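You operate a simulated robot arm through the tools that you are given. There is no shell and no other tool.

You are at the controls of a simulated robot arm. One attempt, no reset.

Task
Put things in order on the top of the game board. At the end: the yellow flashlight stands where the clear tall jar stood; the green oil bottle from the top of the game board stands where the yellow flashlight stood; the black nozzle from the top of the game board stands where the green oil bottle stood; the clear tall jar from the top of the game board stands where the white float stood; the white float from the top of the game board is on the green plate; whatever was shut is shut again. Leave all else as you found it, and nothing knocked over.

Only the result counts: the job must be done as asked and must still hold three seconds after the hand-in. Knocking over, shifting, dropping, spilling or breaking anything else fails it.

Robot
A 6-joint arm with a two-finger parallel gripper, fixed in place. Base frame: the origin is at the foot of the arm, x ahead of it, y to its left, z up; the work surface is at about z = 0. Readings come in m, rad, newtons and seconds.
With the tool pointing down near the work surface it reaches from about 0.12 to 0.5 m from the base axis. Its first joint turns from -1.257 to 1.257 rad. Payload 0.65 kg.
The TCP is the grasp point between the finger pads, 0.025 m short of the fingertips. In the tool frame z runs along the fingers and y along their closing line. Largest opening 0.076 m; finger width 0.018, thickness 0.01; the body of the gripper, 0.036 by 0.078 m, starts 0.045 m behind the TCP.
Orientation is told as [roll, pitch, yaw] about the base's x, y, z axes, in that order, counted from this pose: with the fingers straight down and closing along the base's y, the tool's x points along the base's -x, its y along +y and its z along -z.

Tools
- The arm moves only by the tool drive_tool. Its argument "deltas" is a list of rows, each a list of 6 numbers: the shift along the tool's x, y, z in m, then the turn, a rotation vector about the tool's x, y, z in rad. In form: [[x, y, z, rx, ry, rz], ...]. A call has 1 to 20 rows; each row shifts and turns the commanded pose from where the row before left it, along the tool's axes as they then stand. "claw" is the opening, from 0 (shut) to 1 (fully open), set as the call begins (left out, the last holds). Rows are played at 5 a second. More than 0.05 m and 0.15 rad between two rows, or a gripper value outside its range, and nothing of the call is played. A pose out of reach is approached as far as the arm can. The call stops where the force on the tool passes 40 N (or 10 N more than at its start, if that is more) or the arm is blocked; 0.2 s more then pass. Each finger travels about 0.108 m/s and halts on what it meets, pressing with about 32 N; the grip force reading is that of the motor and also rises with nothing between the fingers. The clock runs only during rows and for 0.2 s after the last one: add rows that do not move to give the fingers time. It gives the time, the measured TCP pose, the force on the tool (base axes), the opening and the grip force at its end, in the units of the frame above (readings bear some noise), with the torque about the TCP (base axes, N m) and any sound that the robot's microphone picked up.
- Cameras (640 x 400 px; columns grow to the right, rows downward): "scene" is fixed at [0.0432, 0.2738, 0.4064]; the picture's right is [-0.78, -0.63, 0.00], its down [-0.38, 0.47, -0.80] and it looks along [0.50, -0.62, -0.61] (base axes); focal length 245 px, centre (320, 200). "wrist" rides on the gripper at [0.058, 0.011, -0.081] in the tool frame; the picture's right is [-0.18, 0.98, 0.00], its down [-0.75, -0.14, -0.64] and it looks along [-0.63, -0.12, 0.77] (tool axes); focal length 243 px, centre (320, 200). There is no depth. A picture from a camera that has moved, and an enlarged one, comes with that camera's place and axes in the base frame and with its lens. The place of the scene camera against the robot may be out by one fixed shift of up to 0.018 m in any direction.
- camera(camera): a new picture of that camera. It takes no simulated time.
- close_up(camera, box): a new picture of the part [left, top, right, bottom] of that camera's present view, enlarged. It takes no simulated time.
- hand_in(): hands the job in; it is judged then, once.

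Places have to be worked out from the pictures, the camera data and where the tool is seen. Open the gripper and draw the arm clear of the work before you hand the job in, unless the task says otherwise.

The tools are called after "Call:" by a JSON object that holds its "op" and its "data". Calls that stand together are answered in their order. drive_tool: Moves the arm, as the interface text tells. Its arguments: {"type":"object","properties":{"deltas":{"type":"array"},"claw":{"type":"number"}},"required":["deltas"]} The other tools are called the same way: camera (camera) takes a picture; close_up (camera, box) takes an enlarged picture of a part of a camera's view; hand_in () hands the job in.

At the start:

```text
t: 0.0
tcp_pos: [0.2842, 0.0413, 0.2598]
tcp_rot: [0.0, -0.001, -0.001]
force: [0.8, 0.1, 0.5]
wrist_torque: [0.0, -0.01, 0.03]
opening: 0.0756
gripper_force: 0.1
```

scene: 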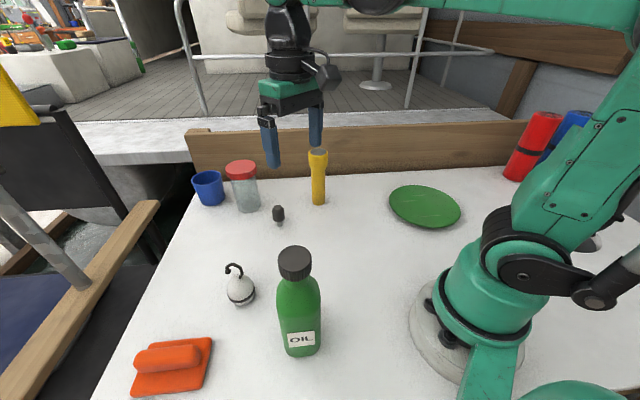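
wrist: 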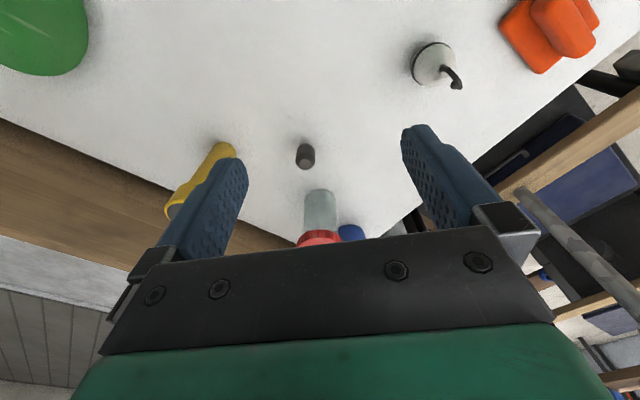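

I'll start by looking closely at the objects before moving anything, to pin down their places and shapes.

Call:
{"op": "close_up", "data": {"camera": "scene", "box": [180, 130, 340, 230]}}

Call:
{"op": "close_up", "data": {"camera": "scene", "box": [120, 230, 360, 400]}}

Call:
{"op": "close_up", "data": {"camera": "scene", "box": [360, 100, 600, 250]}}

Call:
{"op": "close_up", "data": {"camera": "wrist", "box": [160, 0, 480, 260]}}

```text
4.00 times, centred on (260, 180) of scene
camera zoom: at [0.0432, 0.2738, 0.4064], right [-0.78, -0.63, 0.0], down [-0.38, 0.47, -0.8], along [0.5, -0.62, -0.61], focal length 980 px, centre (560, 280)
```

zoom: 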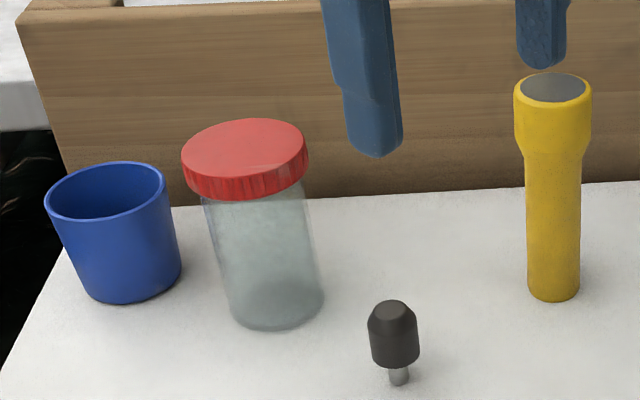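

```text
2.35 times, centred on (240, 315) of scene
camera zoom: at [0.0432, 0.2738, 0.4064], right [-0.78, -0.63, 0.0], down [-0.38, 0.47, -0.8], along [0.5, -0.62, -0.61], focal length 577 px, centre (508, -71)
```

zoom: 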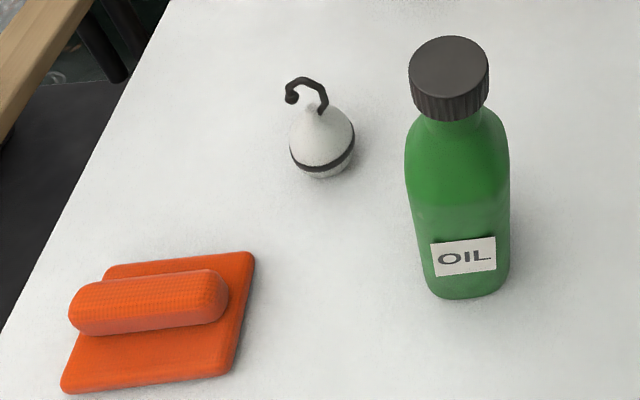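

```text
2.67 times, centred on (480, 175) of scene
camera zoom: at [0.0432, 0.2738, 0.4064], right [-0.78, -0.63, 0.0], down [-0.38, 0.47, -0.8], along [0.5, -0.62, -0.61], focal length 654 px, centre (-107, 267)
```

zoom: 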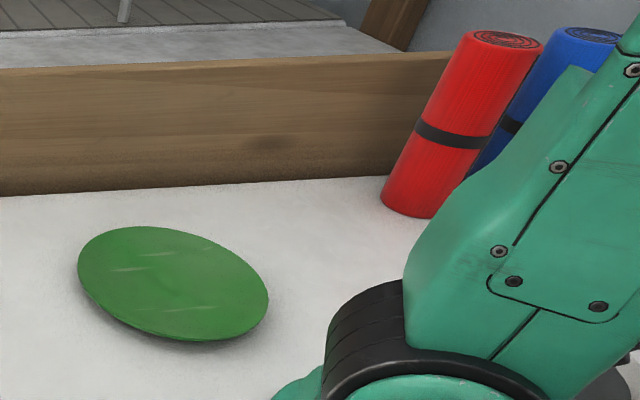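

```text
1.54 times, centred on (320, 130) of wrist
camera zoom: at [0.2265, 0.0531, 0.3391], right [0.18, 0.98, 0.0], down [0.75, -0.14, 0.64], along [0.63, -0.12, -0.77], focal length 373 px, centre (320, 308)
```

zoom: 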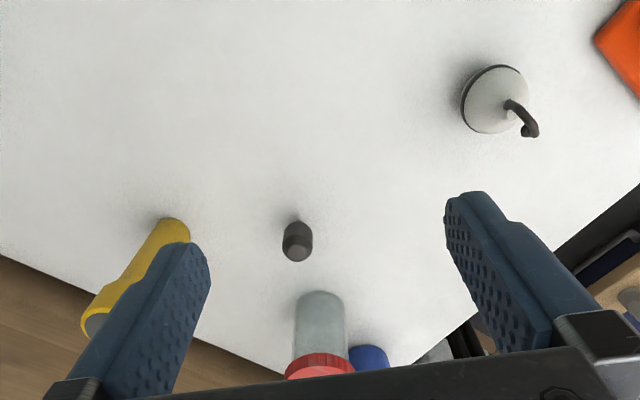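

The scene and wrist views agree: float ≈(0.30, 0.175), jar ≈(0.505, 0), flashlight ≈(0.377, -0.131), nozzle ≈(0.395, -0.003), bottle ≈(0.17, 0.165, about 0.20 tall), plate ≈(0.14, -0.29). I turn towards the float, staying high and clear of the bottle, to measure it with the wrist camera.

Call:
{"op": "drive_tool", "data": {"deltas": [[0.01, 0.02, 0, 0, 0, -0.1], [0.01, 0.02, 0, 0, 0, -0.1], [0.01, 0.02, 0, 0, 0, -0.11], [0.01, 0.02, 0, 0, 0, -0.11], [0.0, 0.01, 0, 0, 0, -0.11], [0, 0, 0, 0, 0, 0]], "claw": 1}}

```text
t: 1.4
tcp_pos: [0.228, 0.1231, 0.258]
tcp_rot: [0.0, -0.001, 0.533]
force: [1.1, 0.7, 0.2]
wrist_torque: [0.0, -0.03, -0.02]
opening: 0.076
gripper_force: 0.0
```

The arm is at (0.228, 0.123, 0.258), yaw 0.533. I take pictures of the float from here.

Call:
{"op": "camera", "data": {"camera": "wrist"}}

Call:
{"op": "camera", "data": {"camera": "scene"}}

```text
taken
camera wrist: at [0.173, 0.1036, 0.3388], right [-0.34, 0.94, 0.0], down [0.72, 0.26, 0.64], along [0.61, 0.22, -0.77], focal length 243 px, centre (320, 200)
```

wrist: 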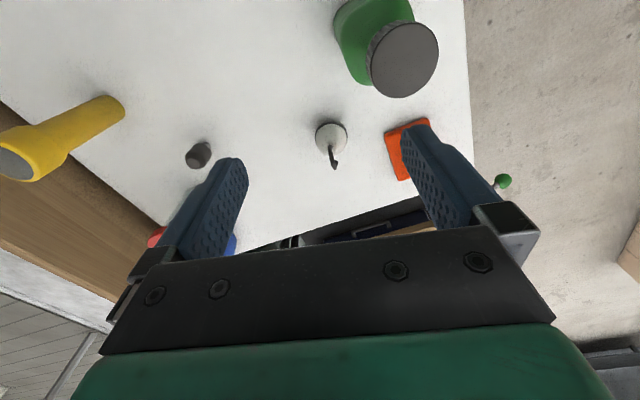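

```text
taken
```

scene: 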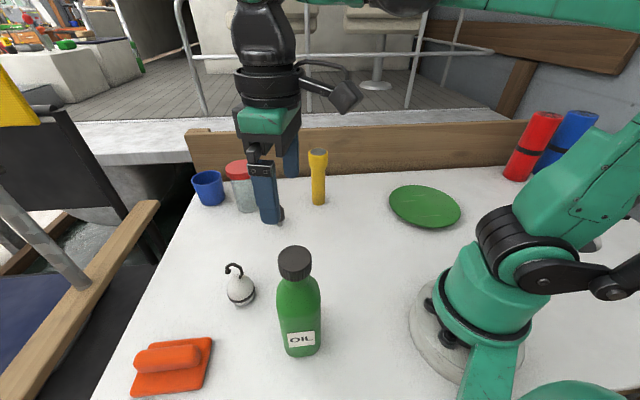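

Call:
{"op": "close_up", "data": {"camera": "wrist", "box": [270, 80, 430, 180]}}

Call:
{"op": "close_up", "data": {"camera": "scene", "box": [200, 250, 280, 310]}}

Call:
{"op": "close_up", "data": {"camera": "scene", "box": [220, 80, 380, 230]}}

```text
4.00 times, centred on (350, 130) of wrist
camera zoom: at [0.173, 0.1036, 0.3388], right [-0.34, 0.94, 0.0], down [0.72, 0.26, 0.64], along [0.61, 0.22, -0.77], focal length 970 px, centre (200, 480)
```

zoom: 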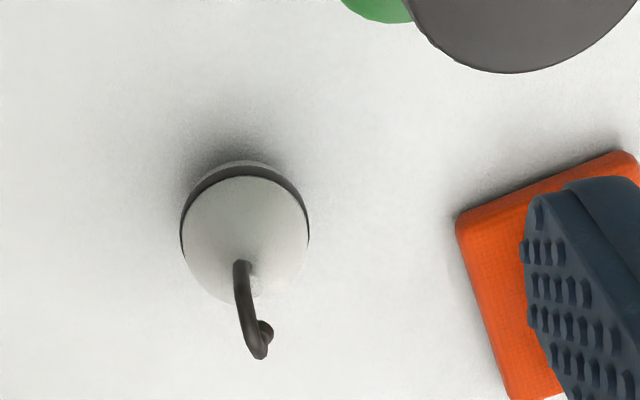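

```text
6.67 times, centred on (240, 280) of scene
camera zoom: at [0.0432, 0.2738, 0.4064], right [-0.78, -0.63, 0.0], down [-0.38, 0.47, -0.8], along [0.5, -0.62, -0.61], focal length 1634 px, centre (853, -333)
```

zoom: 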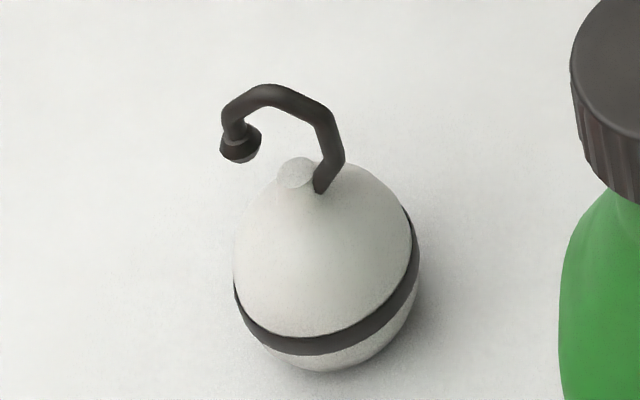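

```text
2.67 times, centred on (300, 155) of scene
camera zoom: at [0.0432, 0.2738, 0.4064], right [-0.78, -0.63, 0.0], down [-0.38, 0.47, -0.8], along [0.5, -0.62, -0.61], focal length 654 px, centre (373, 320)
```

zoom: 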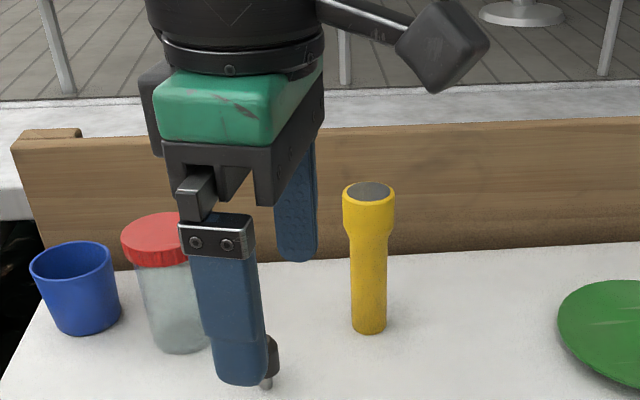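

The float's body is about 45 mm wide with its centre near (0.309, 0.169), the neck top near z 0.068 and the hook apex near z 0.093. The hook would meet the palm in a straight-down grasp, so I'll use a 45° tilt with yaw 0.9, which keeps the wrist away from the bottle. First I back off and turn while still high.

Call:
{"op": "drive_tool", "data": {"deltas": [[0.013, -0.0175, 0.0, 0, 0, 0], [0.013, -0.0175, 0.0, 0, 0, 0], [0.013, -0.0175, 0.0, 0, 0, 0], [0, 0, 0, 0, 0, -0.123], [0, 0, 0, 0, 0, -0.122], [0, 0, 0, 0, 0, -0.122], [0, 0, 0, 0, -0.131, 0], [0, 0, 0, 0, -0.131, 0], [0, 0, 0, 0, -0.131, 0], [0, 0, 0, 0, -0.131, 0], [0, 0, 0, 0, -0.131, 0], [0, 0, 0, 0, -0.13, 0], [0, 0, 0, 0, 0, 0]]}}

```text
t: 4.2
tcp_pos: [0.2228, 0.0587, 0.259]
tcp_rot: [-0.003, -0.787, 0.898]
force: [-0.7, -1.3, 0.0]
wrist_torque: [-0.04, 0.02, -0.02]
opening: 0.0758
gripper_force: 0.1
```

The pose was reached with the 45° tilt. I check the wrist view before I descend.

Call:
{"op": "camera", "data": {"camera": "wrist"}}

Call:
{"op": "camera", "data": {"camera": "scene"}}

```text
taken
camera wrist: at [0.1526, -0.0111, 0.2741], right [-0.69, 0.71, 0.13], down [0.16, -0.03, 0.99], along [0.71, 0.7, -0.09], focal length 243 px, centre (320, 200)
```

wrist: 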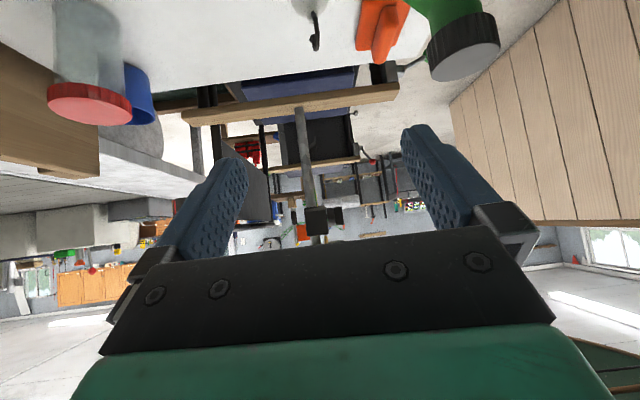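

```text
taken
```

scene: 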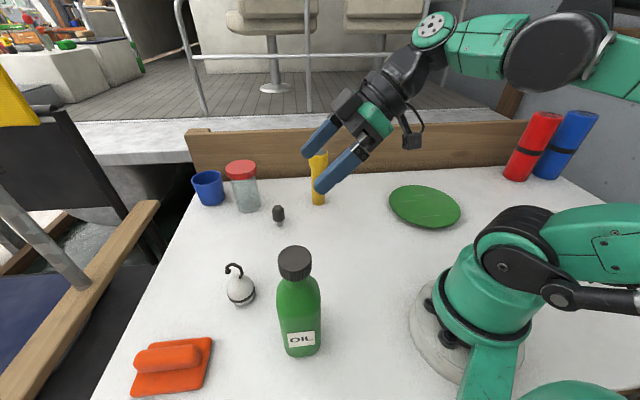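

The way down is clear. I move to the pre-grasp point 9 cm back from the float along the tool axis.

Call:
{"op": "drive_tool", "data": {"deltas": [[0.013, 0.0002, 0.0346, 0, 0, 0], [0.013, 0.0002, 0.0346, 0, 0, 0], [0.013, 0.0002, 0.0346, 0, 0, 0], [0.013, 0.0002, 0.0346, 0, 0, 0], [0.013, 0.0002, 0.0346, 0, 0, 0], [0, 0, 0, 0, 0, 0]], "claw": 1}}

Call:
{"op": "camera", "data": {"camera": "wrist"}}

Call:
{"op": "camera", "data": {"camera": "scene"}}

```text
t: 5.6
tcp_pos: [0.2684, 0.1192, 0.0883]
tcp_rot: [-0.001, -0.788, 0.9]
force: [-0.3, -0.3, -1.1]
wrist_torque: [-0.01, 0.0, 0.01]
opening: 0.076
gripper_force: 0.1
```

```text
taken
camera wrist: at [0.1993, 0.0492, 0.1051], right [-0.69, 0.71, 0.13], down [0.16, -0.03, 0.99], along [0.71, 0.7, -0.09], focal length 243 px, centre (320, 200)
```

wrist: 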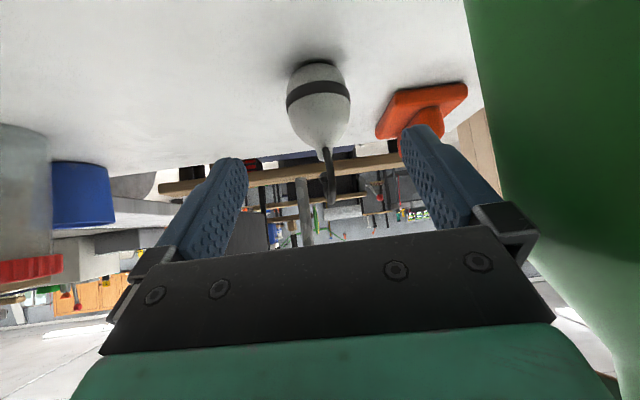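

```text
taken
```

scene: 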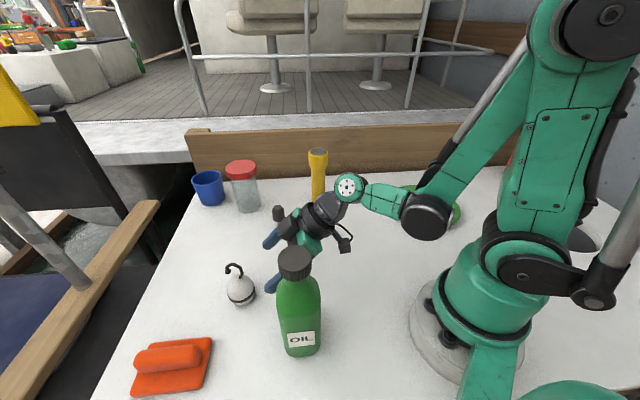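

The wrist view gives the float's axis at about (0.309, 0.1695), width about 43 mm, widest at z≈0.029, and it lies centred between the fingers. I advance along the tool axis, staying 8 mm back so the tips clear the table.

Call:
{"op": "drive_tool", "data": {"deltas": [[-0.001, -0.0002, 0.02, 0, 0, 0], [-0.001, -0.0002, 0.02, 0, 0, 0], [-0.001, -0.0001, 0.02, 0, 0, 0], [-0.0008, -0.0001, 0.0196, 0, 0, 0], [0, 0, 0, 0, 0, 0]]}}

Call:
{"op": "camera", "data": {"camera": "wrist"}}

Call:
{"op": "close_up", "data": {"camera": "scene", "box": [200, 190, 380, 320]}}

```text
t: 6.8
tcp_pos: [0.3161, 0.167, 0.0592]
tcp_rot: [-0.001, -0.783, 0.899]
force: [-1.1, 0.9, -0.5]
wrist_torque: [0.01, 0.03, 0.01]
opening: 0.076
gripper_force: 0.1
out of reach, approached as far as the arm can: row 1, 2, 3, 4
```

```text
taken
camera wrist: at [0.2472, 0.0973, 0.0753], right [-0.69, 0.71, 0.13], down [0.16, -0.03, 0.99], along [0.71, 0.7, -0.1], focal length 243 px, centre (320, 200)
```

wrist: 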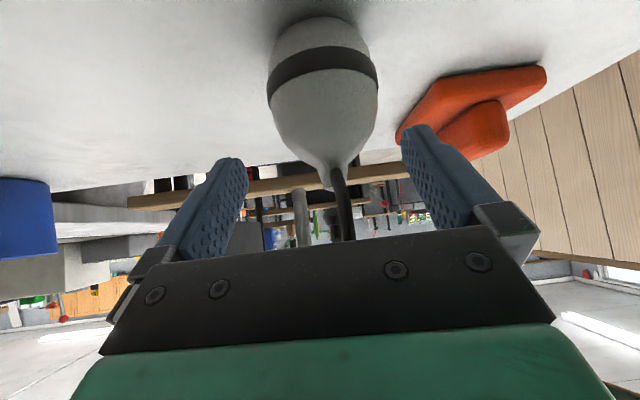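

```text
3.08 times, centred on (290, 255) of scene
camera zoom: at [0.0432, 0.2738, 0.4064], right [-0.78, -0.63, 0.0], down [-0.38, 0.47, -0.8], along [0.5, -0.62, -0.61], focal length 754 px, centre (412, 31)
```

zoom: 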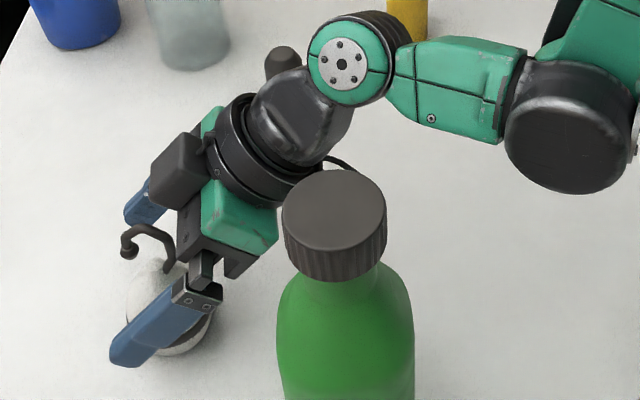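

The last rows were out of reach: the wrist can't get that low at 45° here, so the fingers stopped at z≈0.059. I retreat along the same path and will retry with less tilt, about 32°.

Call:
{"op": "drive_tool", "data": {"deltas": [[0.0008, 0.0001, -0.0196, 0, 0, 0], [0.001, 0.0001, -0.02, 0, 0, 0], [0.001, 0.0002, -0.02, 0, 0, 0], [0.001, 0.0002, -0.02, 0, 0, 0], [0, 0, 0, 0, 0, 0]]}}

Call:
{"op": "close_up", "data": {"camera": "scene", "box": [200, 190, 380, 320]}}

```text
t: 8.0
tcp_pos: [0.2813, 0.1221, 0.1141]
tcp_rot: [-0.001, -0.788, 0.899]
force: [0.0, -0.1, 0.0]
wrist_torque: [-0.02, 0.04, -0.01]
opening: 0.076
gripper_force: 0.1
```

```text
3.08 times, centred on (290, 255) of scene
camera zoom: at [0.0432, 0.2738, 0.4064], right [-0.78, -0.63, 0.0], down [-0.38, 0.47, -0.8], along [0.5, -0.62, -0.61], focal length 754 px, centre (412, 31)
```

zoom: 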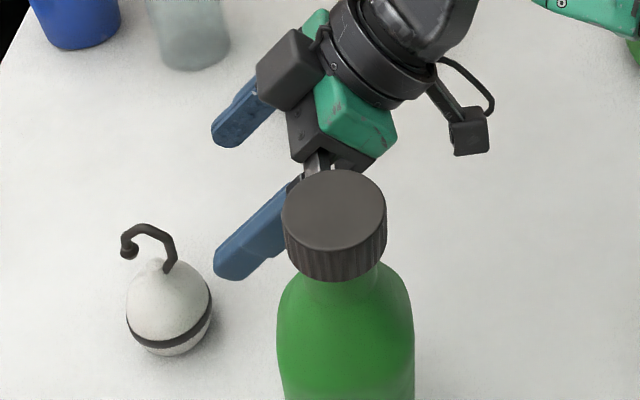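

The float is undisturbed, and the commanded pose was clipped to the reached one. I reduce the tilt to 0.56 rad and realign with the float's axis from here.

Call:
{"op": "drive_tool", "data": {"deltas": [[0, 0, 0, 0, 0.115, 0], [0, 0, 0, 0, 0.113, 0], [-0.001, 0.0078, 0.0007, 0, 0, 0], [0, 0, 0.02, 0, 0, 0], [0, 0, 0.02, 0, 0, 0], [0, 0, 0, 0, 0, 0]]}}

Call:
{"op": "camera", "data": {"camera": "wrist"}}

```text
t: 9.4
tcp_pos: [0.2887, 0.1428, 0.0799]
tcp_rot: [0.0, -0.558, 0.897]
force: [0.3, 0.2, 0.0]
wrist_torque: [0.02, -0.02, 0.01]
opening: 0.076
gripper_force: 0.1
```

```text
taken
camera wrist: at [0.2224, 0.0786, 0.1165], right [-0.67, 0.74, 0.1], down [0.3, 0.15, 0.94], along [0.68, 0.66, -0.31], focal length 243 px, centre (320, 200)
```

wrist: 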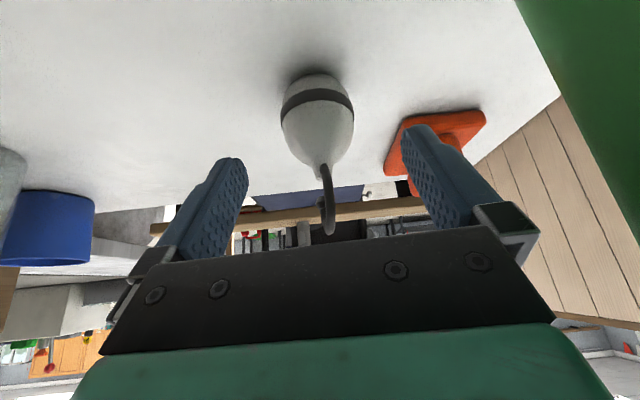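

The float lies on the tool's mid-plane within about a millimetre. I advance the last 4 cm and check the clearance to the hook before closing.

Call:
{"op": "drive_tool", "data": {"deltas": [[-0.0005, 0, 0.0137, 0, 0, 0], [-0.0005, 0, 0.0137, 0, 0, 0], [-0.0004, 0, 0.0136, 0, 0, 0], [0, 0, 0, 0, 0, 0]]}}

Call:
{"op": "camera", "data": {"camera": "wrist"}}

Call:
{"op": "close_up", "data": {"camera": "scene", "box": [200, 190, 360, 310]}}

```text
t: 10.4
tcp_pos: [0.3017, 0.1618, 0.0459]
tcp_rot: [-0.002, -0.558, 0.898]
force: [0.0, -0.7, -0.4]
wrist_torque: [-0.01, 0.02, 0.0]
opening: 0.076
gripper_force: 0.0
```

```text
taken
camera wrist: at [0.2364, 0.0981, 0.0835], right [-0.67, 0.73, 0.1], down [0.3, 0.15, 0.94], along [0.68, 0.66, -0.31], focal length 243 px, centre (320, 200)
```

wrist: 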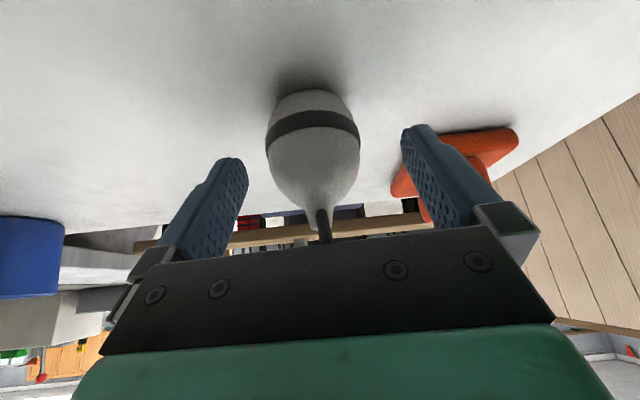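

```text
3.33 times, centred on (280, 250) of scene
camera zoom: at [0.0432, 0.2738, 0.4064], right [-0.78, -0.63, 0.0], down [-0.38, 0.47, -0.8], along [0.5, -0.62, -0.61], focal length 817 px, centre (453, 33)
```

zoom: 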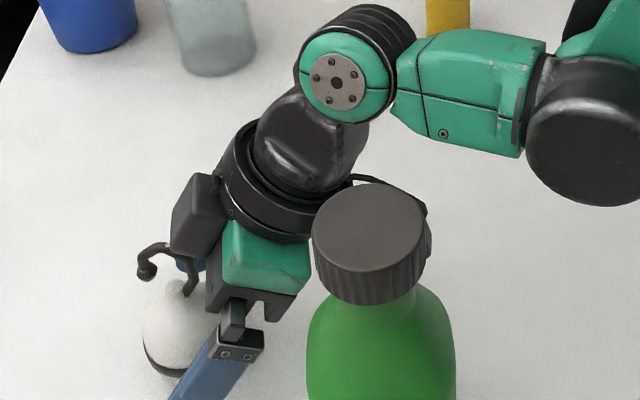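

The reached pose is good and there's no contact force. I look closer at the hook and the palm before closing.

Call:
{"op": "close_up", "data": {"camera": "wrist", "box": [220, 70, 440, 270]}}

Call:
{"op": "close_up", "data": {"camera": "scene", "box": [215, 240, 295, 300]}}

```text
2.00 times, centred on (330, 170) of wrist
camera zoom: at [0.2364, 0.0981, 0.0835], right [-0.67, 0.73, 0.1], down [0.3, 0.15, 0.94], along [0.68, 0.66, -0.31], focal length 485 px, centre (300, 260)
```

zoom: 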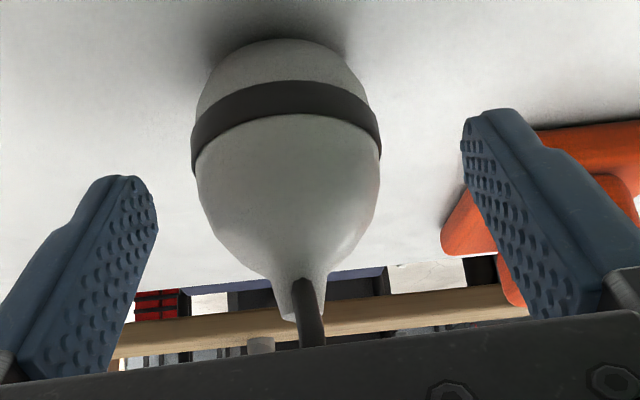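

```text
6.67 times, centred on (255, 270) of scene
camera zoom: at [0.0432, 0.2738, 0.4064], right [-0.78, -0.63, 0.0], down [-0.38, 0.47, -0.8], along [0.5, -0.62, -0.61], focal length 1634 px, centre (753, -267)
```

zoom: 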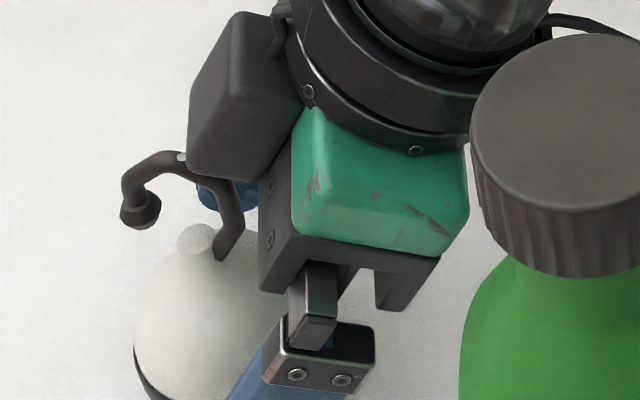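

The hook stem clears the palm by about 7 mm, and the float sits about 2 mm to the -y side and slightly low on the pads. I make a small correction and then close gently.

Call:
{"op": "drive_tool", "data": {"deltas": [[0.004, -0.002, 0.003, 0, 0, 0], [0, 0, 0, 0, 0, 0]]}}

Call:
{"op": "drive_tool", "data": {"deltas": [[0, 0, 0, 0, 0, 0], [0, 0, 0, 0, 0, 0], [0, 0, 0, 0, 0, 0], [0, 0, 0, 0, 0, 0]], "claw": 0}}

Call:
{"op": "camera", "data": {"camera": "wrist"}}

Call:
{"op": "close_up", "data": {"camera": "scene", "box": [200, 190, 360, 310]}}

```text
t: 11.0
tcp_pos: [0.3038, 0.1605, 0.0408]
tcp_rot: [-0.001, -0.559, 0.897]
force: [0.1, -0.7, 0.4]
wrist_torque: [-0.01, 0.01, -0.04]
opening: 0.076
gripper_force: 0.1
```

```text
t: 12.0
tcp_pos: [0.3034, 0.1598, 0.042]
tcp_rot: [0.0, -0.559, 0.897]
force: [0.4, -0.7, 0.2]
wrist_torque: [0.03, 0.01, -0.02]
opening: 0.0388
gripper_force: 31.9
```

```text
taken
camera wrist: at [0.2372, 0.0953, 0.0786], right [-0.67, 0.73, 0.1], down [0.3, 0.15, 0.94], along [0.68, 0.66, -0.31], focal length 243 px, centre (320, 200)
```

wrist: 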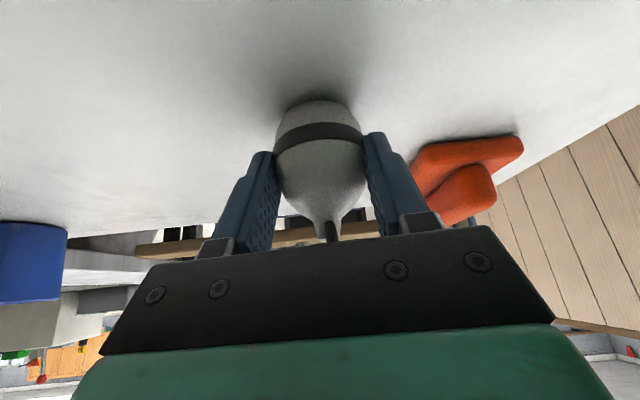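

```text
3.33 times, centred on (280, 250) of scene
camera zoom: at [0.0432, 0.2738, 0.4064], right [-0.78, -0.63, 0.0], down [-0.38, 0.47, -0.8], along [0.5, -0.62, -0.61], focal length 817 px, centre (453, 33)
```

zoom: 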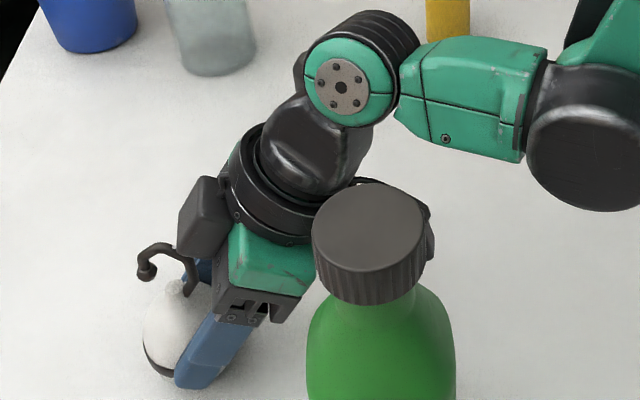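

The grip holds at 38.8 mm opening with the float upright. I lift 2 cm vertically and check the hold.

Call:
{"op": "drive_tool", "data": {"deltas": [[-0.0053, 0, -0.0085, 0, 0, 0], [-0.0053, 0, -0.0085, 0, 0, 0], [-0.0053, 0, -0.0085, 0, 0, 0], [0, 0, 0, 0, 0, 0]]}}

Call:
{"op": "camera", "data": {"camera": "wrist"}}

Call:
{"op": "close_up", "data": {"camera": "scene", "box": [200, 190, 360, 310]}}

```text
t: 13.0
tcp_pos: [0.302, 0.1593, 0.0711]
tcp_rot: [0.0, -0.559, 0.897]
force: [0.0, 0.5, -0.1]
wrist_torque: [-0.02, -0.03, -0.04]
opening: 0.0386
gripper_force: 31.9
```

```text
taken
camera wrist: at [0.2363, 0.0945, 0.1082], right [-0.67, 0.74, 0.1], down [0.3, 0.15, 0.94], along [0.68, 0.66, -0.31], focal length 243 px, centre (320, 200)
```

wrist: 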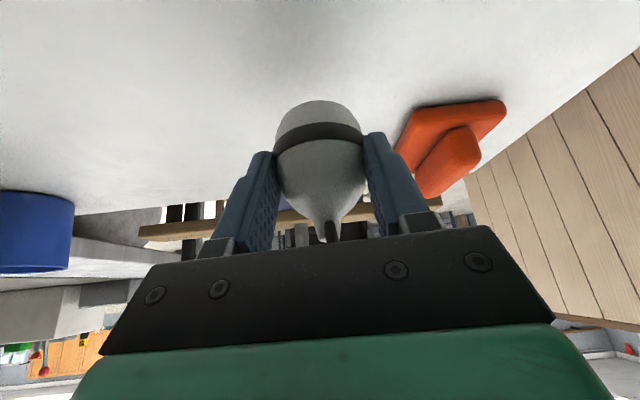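

```text
3.33 times, centred on (280, 250) of scene
camera zoom: at [0.0432, 0.2738, 0.4064], right [-0.78, -0.63, 0.0], down [-0.38, 0.47, -0.8], along [0.5, -0.62, -0.61], focal length 817 px, centre (453, 33)
```

zoom: 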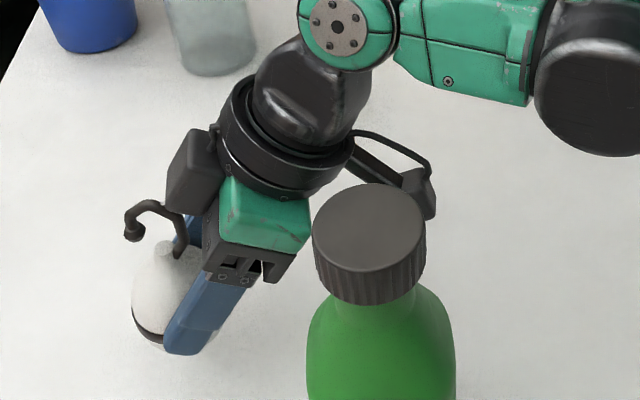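

The float is held firmly and hasn't shifted in the grip. I lift to about z 0.22, then swing about the base towards the plate in two stages.

Call:
{"op": "drive_tool", "data": {"deltas": [[-0.0159, 0, -0.0254, 0, 0, 0], [-0.0159, 0, -0.0254, 0, 0, 0], [-0.0159, 0, -0.0254, 0, 0, 0], [-0.0159, 0, -0.0254, 0, 0, 0], [-0.0159, 0, -0.0254, 0, 0, 0], [0, 0, 0, 0, 0, 0]]}}

Call:
{"op": "drive_tool", "data": {"deltas": [[0.0136, -0.0242, -0.0085, 0.0558, 0, 0.0889], [0.0129, -0.0242, -0.0081, 0.0558, 0, 0.0889], [0.0121, -0.0242, -0.0076, 0.0558, 0, 0.0889], [0.0114, -0.0242, -0.0071, 0.0558, 0, 0.0889], [0.0107, -0.0242, -0.0067, 0.0558, 0, 0.0889], [0.0099, -0.0242, -0.0062, 0.0558, 0, 0.0889], [0.0092, -0.0242, -0.0058, 0.0558, 0, 0.0889], [0.0085, -0.0242, -0.0053, 0.0558, 0, 0.0889], [0.0077, -0.0242, -0.0048, 0.0558, 0, 0.0889], [0.007, -0.0242, -0.0044, 0.0558, 0, 0.0889], [0, 0, 0, 0, 0, 0]]}}

Call:
{"op": "camera", "data": {"camera": "scene"}}

Call:
{"op": "camera", "data": {"camera": "wrist"}}

```text
t: 14.4
tcp_pos: [0.3014, 0.1588, 0.2221]
tcp_rot: [-0.002, -0.558, 0.897]
force: [0.5, -0.2, -0.6]
wrist_torque: [0.02, 0.0, 0.02]
opening: 0.0387
gripper_force: 32.1
```

```text
t: 16.8
tcp_pos: [0.2971, -0.1062, 0.2221]
tcp_rot: [-0.002, -0.559, -0.152]
force: [0.5, -0.4, 0.0]
wrist_torque: [0.06, -0.01, 0.02]
opening: 0.0387
gripper_force: 31.8
```

```text
taken
```

scene: 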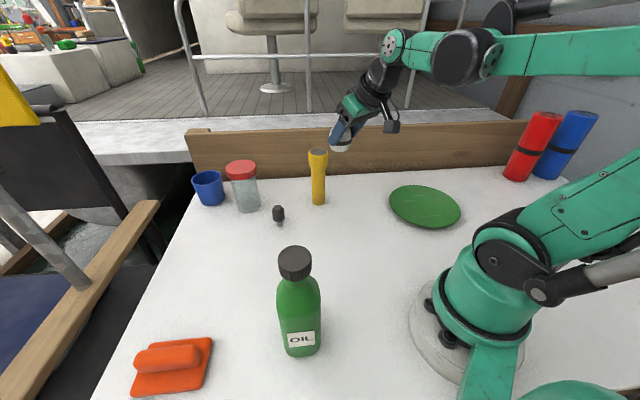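

```text
taken
camera wrist: at [0.2073, -0.0801, 0.2595], right [0.3, 0.95, 0.09], down [0.27, -0.18, 0.95], along [0.91, -0.26, -0.31], focal length 243 px, centre (320, 200)
```

wrist: 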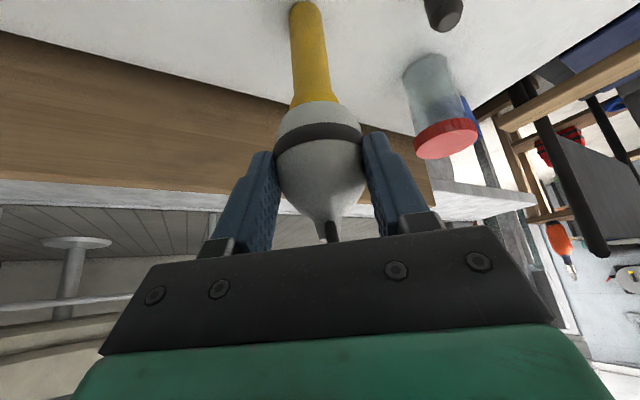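

The float is still held well and the rest of the scene is unchanged. I carry on with the swing to the plate.

Call:
{"op": "drive_tool", "data": {"deltas": [[0.0062, -0.0242, -0.0039, 0.0558, 0, 0.0889], [0.0055, -0.0242, -0.0035, 0.0558, 0, 0.0889], [0.0048, -0.0242, -0.003, 0.0558, 0, 0.0889], [0.004, -0.0242, -0.0025, 0.0558, 0, 0.0889], [0.0033, -0.0242, -0.0021, 0.0558, 0, 0.0889], [0.0026, -0.0242, -0.0016, 0.0558, 0, 0.0889], [0.0018, -0.0242, -0.0012, 0.0558, 0, 0.0889], [0.0011, -0.0242, -0.0007, 0.0558, 0, 0.0889], [0.0004, -0.0242, -0.0002, 0.0558, 0, 0.0889], [-0.0003, -0.0242, 0.0002, 0.0558, 0, 0.0889], [0, 0, 0, 0, 0, 0]]}}

Call:
{"op": "camera", "data": {"camera": "scene"}}

Call:
{"op": "camera", "data": {"camera": "wrist"}}

```text
t: 19.2
tcp_pos: [0.1283, -0.279, 0.2225]
tcp_rot: [-0.004, -0.564, -1.203]
force: [-0.2, 0.1, 0.3]
wrist_torque: [0.02, 0.0, -0.02]
opening: 0.039
gripper_force: 32.2
```

```text
taken
```

scene: 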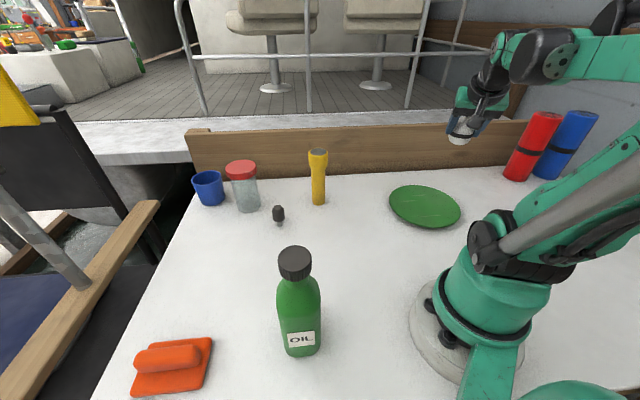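

```text
taken
camera wrist: at [0.1057, -0.1887, 0.2595], right [0.97, 0.21, 0.1], down [-0.02, -0.32, 0.95], along [0.23, -0.92, -0.31], focal length 243 px, centre (320, 200)
```

wrist: 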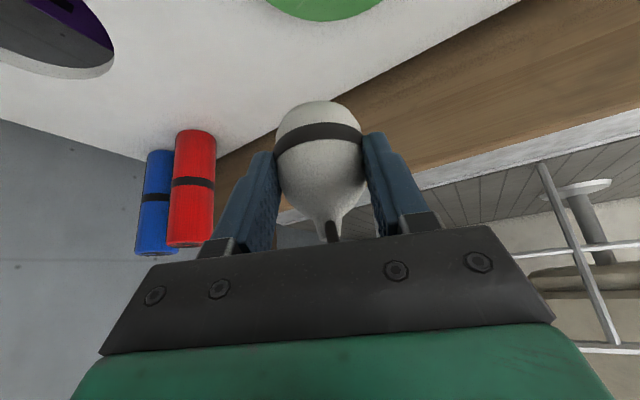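

The plate's centre works out at about (0.146, -0.278), radius about 0.085, from both views. I shift to put the float over it and lower part-way.

Call:
{"op": "drive_tool", "data": {"deltas": [[0.0017, 0.0085, -0.001, 0, 0, 0], [0.0017, 0.0084, -0.0011, 0, 0, 0], [0.0142, 0, 0.0224, 0, 0, 0], [0.0142, 0, 0.0224, 0, 0, 0], [0.0142, 0, 0.0224, 0, 0, 0], [0.0142, 0, 0.0224, 0, 0, 0], [0.0107, 0, 0.0169, 0, 0, 0], [0, 0, 0, 0, 0, 0]]}}

Call:
{"op": "camera", "data": {"camera": "scene"}}

Call:
{"op": "camera", "data": {"camera": "wrist"}}

```text
t: 21.0
tcp_pos: [0.1412, -0.2699, 0.0952]
tcp_rot: [-0.002, -0.563, -1.198]
force: [0.0, 0.8, -0.4]
wrist_torque: [-0.01, -0.03, -0.01]
opening: 0.0388
gripper_force: 31.8
```

```text
taken
```

scene: 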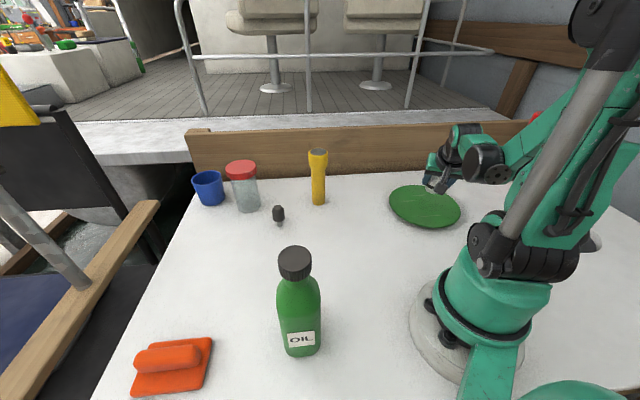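

```text
taken
camera wrist: at [0.1194, -0.179, 0.1326], right [0.97, 0.21, 0.1], down [-0.02, -0.32, 0.95], along [0.23, -0.92, -0.31], focal length 243 px, centre (320, 200)
```

wrist: 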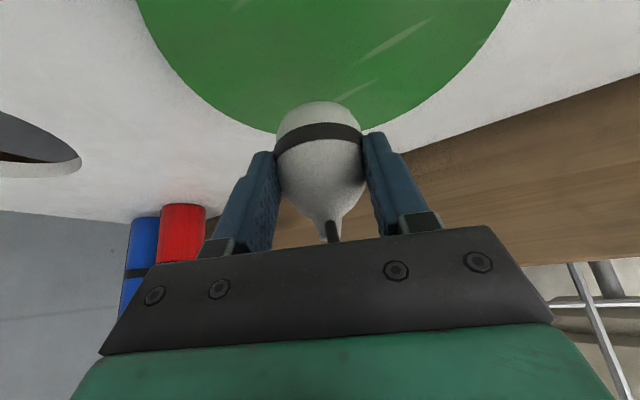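

Refined from this view, the plate's centre is about (0.157, -0.271) with R≈0.088. I shift about 1 cm towards it and lower until the float's bottom is about 2 cm above the table.

Call:
{"op": "drive_tool", "data": {"deltas": [[0, 0.01, 0, 0, 0, 0], [0.0053, 0, 0.0084, 0, 0, 0], [0.0053, 0, 0.0084, 0, 0, 0], [0.0053, 0, 0.0084, 0, 0, 0], [0, 0, 0, 0, 0, 0]]}}

Call:
{"op": "camera", "data": {"camera": "wrist"}}

Call:
{"op": "close_up", "data": {"camera": "scene", "box": [380, 120, 500, 240]}}

```text
t: 22.2
tcp_pos: [0.1505, -0.2678, 0.0661]
tcp_rot: [-0.003, -0.564, -1.198]
force: [0.1, 0.5, -0.4]
wrist_torque: [-0.02, 0.02, -0.01]
opening: 0.0386
gripper_force: 31.6
```

```text
taken
camera wrist: at [0.1286, -0.176, 0.1023], right [0.97, 0.21, 0.1], down [-0.02, -0.32, 0.95], along [0.23, -0.92, -0.31], focal length 243 px, centre (320, 200)
```

wrist: 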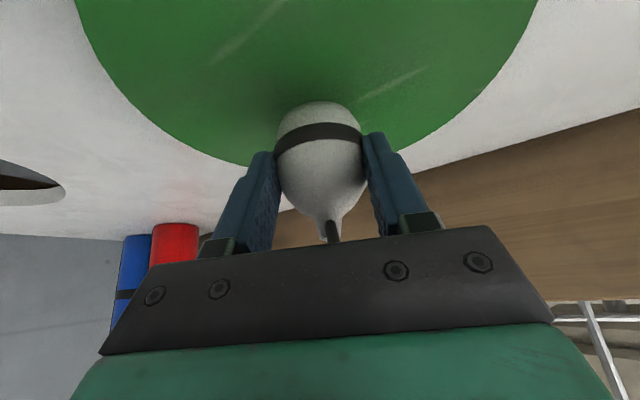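

```text
3.33 times, centred on (440, 180) of scene
camera zoom: at [0.0432, 0.2738, 0.4064], right [-0.78, -0.63, 0.0], down [-0.38, 0.47, -0.8], along [0.5, -0.62, -0.61], focal length 817 px, centre (-80, 267)
```

zoom: 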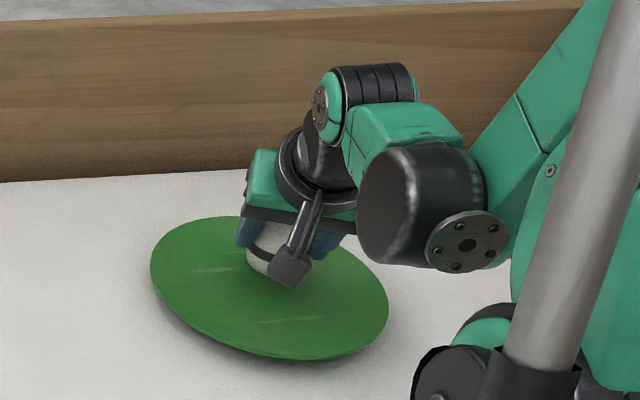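

The float is over the plate. I lower in small steps and watch the vertical force for contact.

Call:
{"op": "drive_tool", "data": {"deltas": [[0.0016, 0, 0.0025, 0, 0, 0], [0.0016, 0, 0.0025, 0, 0, 0], [0, 0, 0, 0, 0, 0]]}}

Call:
{"op": "drive_tool", "data": {"deltas": [[0.0011, 0, 0.0017, 0, 0, 0], [0.0011, 0, 0.0017, 0, 0, 0], [0, 0, 0, 0, 0, 0]]}}

Call:
{"op": "close_up", "data": {"camera": "wrist", "box": [240, 50, 420, 250]}}

```text
t: 23.0
tcp_pos: [0.1518, -0.2667, 0.0612]
tcp_rot: [-0.002, -0.562, -1.2]
force: [-0.4, 0.2, 0.0]
wrist_torque: [-0.04, -0.03, 0.01]
opening: 0.0385
gripper_force: 31.8
```

```text
t: 23.8
tcp_pos: [0.1508, -0.266, 0.0557]
tcp_rot: [-0.002, -0.565, -1.199]
force: [-0.4, 0.0, 0.2]
wrist_torque: [0.0, 0.0, -0.03]
opening: 0.0387
gripper_force: 32.2
```

```text
2.00 times, centred on (330, 150) of wrist
camera zoom: at [0.1292, -0.1758, 0.0925], right [0.97, 0.21, 0.1], down [-0.02, -0.32, 0.95], along [0.23, -0.92, -0.31], focal length 485 px, centre (300, 300)
```

zoom: 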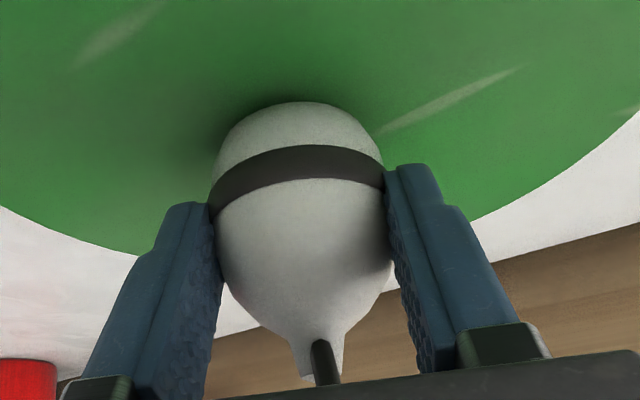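

No contact yet at z≈0.056. I keep lowering by 2 mm steps.

Call:
{"op": "drive_tool", "data": {"deltas": [[0.0011, 0, 0.0017, 0, 0, 0], [0, 0, 0, 0, 0, 0]]}}

Call:
{"op": "drive_tool", "data": {"deltas": [[0.0011, 0, 0.0017, 0, 0, 0], [0, 0, 0, 0, 0, 0]]}}

Call:
{"op": "close_up", "data": {"camera": "wrist", "box": [240, 50, 420, 250]}}

```text
t: 24.4
tcp_pos: [0.1524, -0.2665, 0.0546]
tcp_rot: [-0.004, -0.562, -1.198]
force: [-0.1, 0.4, -0.3]
wrist_torque: [0.02, 0.01, 0.04]
opening: 0.0387
gripper_force: 32.0
```

```text
t: 25.0
tcp_pos: [0.1535, -0.2675, 0.0545]
tcp_rot: [-0.003, -0.563, -1.199]
force: [0.1, 0.1, -1.1]
wrist_torque: [-0.01, 0.0, -0.02]
opening: 0.0384
gripper_force: 31.9
```

```text
2.00 times, centred on (330, 150) of wrist
camera zoom: at [0.1301, -0.1769, 0.0913], right [0.97, 0.21, 0.1], down [-0.02, -0.32, 0.95], along [0.23, -0.92, -0.31], focal length 485 px, centre (300, 300)
```

zoom: 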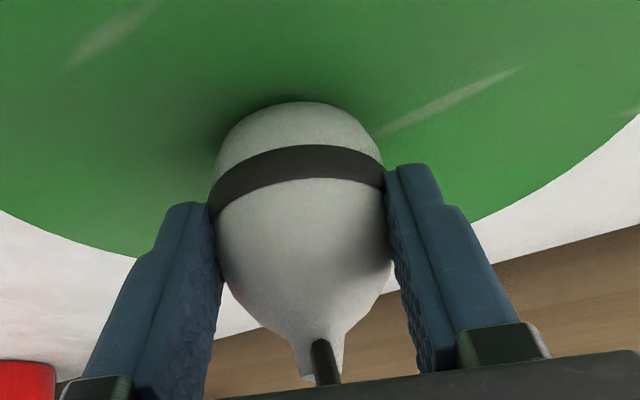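

Call:
{"op": "drive_tool", "data": {"deltas": [[0.0011, 0, 0.0017, 0, 0, 0], [0, 0, 0, 0, 0, 0], [0, 0, 0, 0, 0, 0]]}}

Call:
{"op": "close_up", "data": {"camera": "wrist", "box": [240, 50, 420, 250]}}

Call:
{"op": "close_up", "data": {"camera": "scene", "box": [390, 150, 470, 230]}}

```text
t: 25.8
tcp_pos: [0.152, -0.2678, 0.0558]
tcp_rot: [-0.004, -0.561, -1.2]
force: [0.0, 0.4, -0.2]
wrist_torque: [-0.02, 0.01, -0.01]
opening: 0.0386
gripper_force: 32.3
out of reach, approached as far as the arm can: row 1
```

```text
2.00 times, centred on (330, 150) of wrist
camera zoom: at [0.13, -0.1769, 0.0913], right [0.97, 0.21, 0.1], down [-0.02, -0.32, 0.95], along [0.23, -0.92, -0.31], focal length 485 px, centre (300, 300)
```

zoom: 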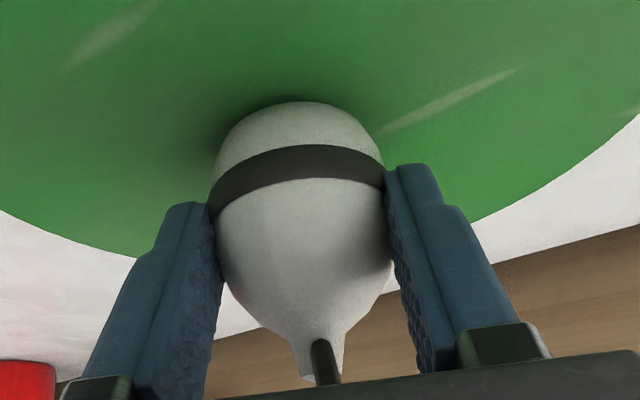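

```text
5.00 times, centred on (430, 190) of scene
camera zoom: at [0.0432, 0.2738, 0.4064], right [-0.78, -0.63, 0.0], down [-0.38, 0.47, -0.8], along [0.5, -0.62, -0.61], focal length 1226 px, centre (-230, 250)
```

zoom: 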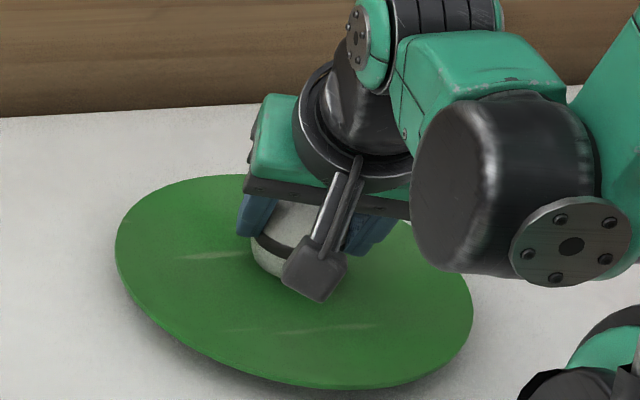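

The arm can't go lower at this radius; the float's bottom is about 12 mm above table height, so it may still hover over the plate. I move 2 cm outward, still well within the plate, and lower again from there.

Call:
{"op": "drive_tool", "data": {"deltas": [[-0.0085, 0, 0.0053, 0, 0, 0], [-0.0085, 0, 0.0053, 0, 0, 0], [0, 0, 0, 0, 0, 0]]}}

Call:
{"op": "drive_tool", "data": {"deltas": [[0.0011, 0, 0.0017, 0, 0, 0], [0, 0, 0, 0, 0, 0]]}}

Call:
{"op": "drive_tool", "data": {"deltas": [[0.0011, 0, 0.0017, 0, 0, 0], [0, 0, 0, 0, 0, 0]]}}

Call:
{"op": "close_up", "data": {"camera": "wrist", "box": [240, 50, 420, 250]}}

```text
t: 26.6
tcp_pos: [0.1599, -0.2853, 0.0545]
tcp_rot: [0.0, -0.563, -1.199]
force: [-1.0, 0.3, -0.1]
wrist_torque: [0.01, 0.03, 0.0]
opening: 0.0387
gripper_force: 32.3
```

```text
t: 27.2
tcp_pos: [0.1599, -0.2845, 0.0539]
tcp_rot: [-0.004, -0.564, -1.199]
force: [-0.9, -0.5, 5.8]
wrist_torque: [-0.08, -0.05, -0.01]
opening: 0.0384
gripper_force: 32.3
```

```text
t: 27.8
tcp_pos: [0.1593, -0.2864, 0.0517]
tcp_rot: [-0.003, -0.567, -1.2]
force: [-1.3, -3.1, 33.0]
wrist_torque: [-0.47, -0.09, -0.07]
opening: 0.0387
gripper_force: 31.8
```

```text
2.00 times, centred on (330, 150) of wrist
camera zoom: at [0.1378, -0.1953, 0.0878], right [0.97, 0.21, 0.1], down [-0.02, -0.32, 0.95], along [0.23, -0.92, -0.31], focal length 485 px, centre (300, 300)
```

zoom: 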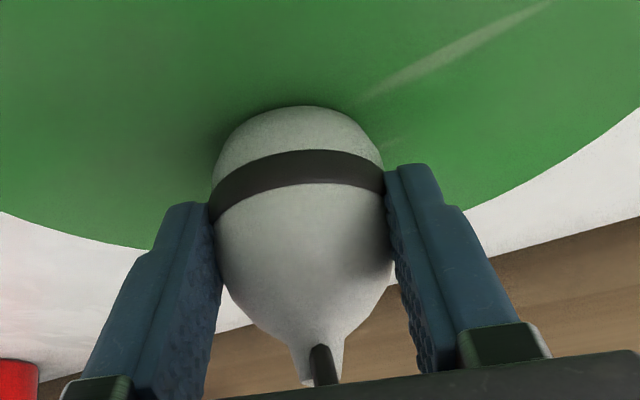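

Contact is clear: 5.8 N, then 33 N. I back up about 2 mm to relieve the load before I release.

Call:
{"op": "drive_tool", "data": {"deltas": [[-0.001, 0, -0.0016, 0, 0, 0], [0, 0, 0, 0, 0, 0]]}}

```text
t: 28.4
tcp_pos: [0.1597, -0.2859, 0.0534]
tcp_rot: [-0.002, -0.562, -1.199]
force: [-0.2, -1.0, 0.3]
wrist_torque: [0.02, -0.01, 0.0]
opening: 0.0387
gripper_force: 32.2
```

The load is off, so I open the gripper.

Call:
{"op": "drive_tool", "data": {"deltas": [[0, 0, 0, 0, 0, 0], [0, 0, 0, 0, 0, 0], [0, 0, 0, 0, 0, 0]], "claw": 0.75}}

Call:
{"op": "camera", "data": {"camera": "wrist"}}

Call:
{"op": "close_up", "data": {"camera": "scene", "box": [390, 150, 470, 230]}}

```text
t: 29.2
tcp_pos: [0.1608, -0.2853, 0.053]
tcp_rot: [-0.004, -0.563, -1.2]
force: [0.9, -1.4, 0.6]
wrist_torque: [0.04, -0.05, 0.0]
opening: 0.0569
gripper_force: 0.0
```

```text
taken
camera wrist: at [0.1376, -0.195, 0.0896], right [0.97, 0.21, 0.1], down [-0.02, -0.32, 0.95], along [0.23, -0.92, -0.31], focal length 243 px, centre (320, 200)
```

wrist: 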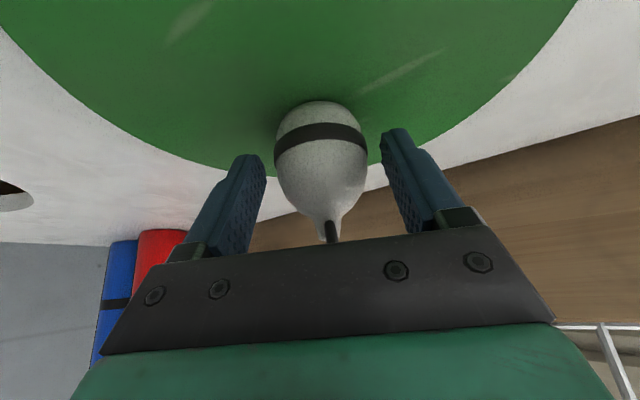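

```text
5.00 times, centred on (430, 190) of scene
camera zoom: at [0.0432, 0.2738, 0.4064], right [-0.78, -0.63, 0.0], down [-0.38, 0.47, -0.8], along [0.5, -0.62, -0.61], focal length 1226 px, centre (-230, 250)
```

zoom: 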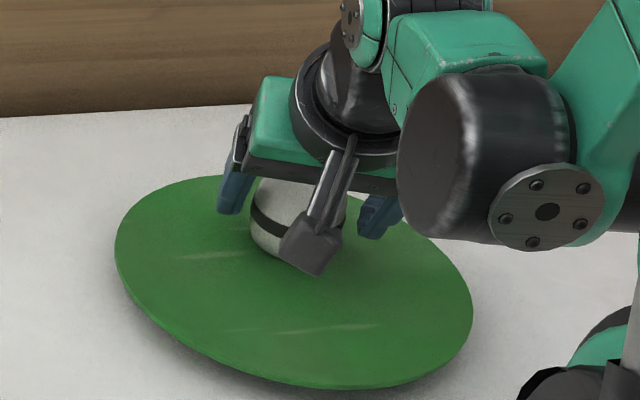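

The float stands upright on the plate. I back straight out along the tool axis and then go up.

Call:
{"op": "drive_tool", "data": {"deltas": [[0, 0, -0.01, 0, 0, 0], [0, 0, -0.02, 0, 0, 0], [0, 0, -0.03, 0, 0, 0], [0, 0, -0.04, 0, 0, 0], [0, 0, -0.04, 0, 0, 0], [0, 0, 0, 0, 0, 0]], "claw": 1}}

Call:
{"op": "camera", "data": {"camera": "scene"}}

Call:
{"op": "camera", "data": {"camera": "wrist"}}

```text
t: 30.6
tcp_pos: [0.1326, -0.2155, 0.1722]
tcp_rot: [0.0, -0.564, -1.201]
force: [0.0, -0.2, 0.4]
wrist_torque: [0.0, -0.01, -0.02]
opening: 0.0758
gripper_force: 0.1
```

```text
taken
```

scene: 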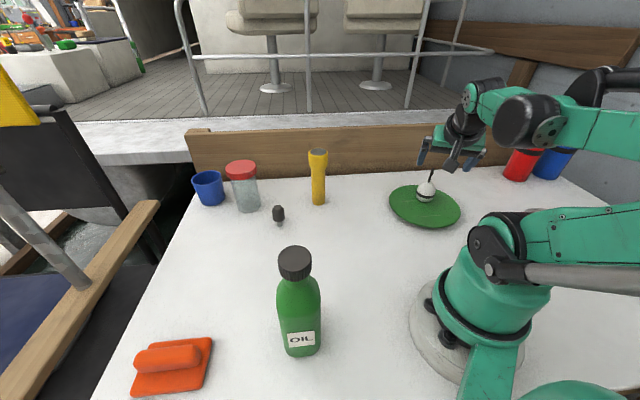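

```text
taken
camera wrist: at [0.1098, -0.1251, 0.2089], right [0.97, 0.21, 0.1], down [-0.02, -0.32, 0.95], along [0.23, -0.92, -0.31], focal length 243 px, centre (320, 200)
```

wrist: 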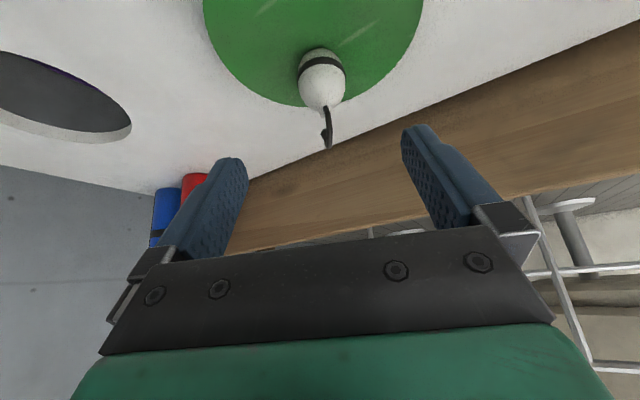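

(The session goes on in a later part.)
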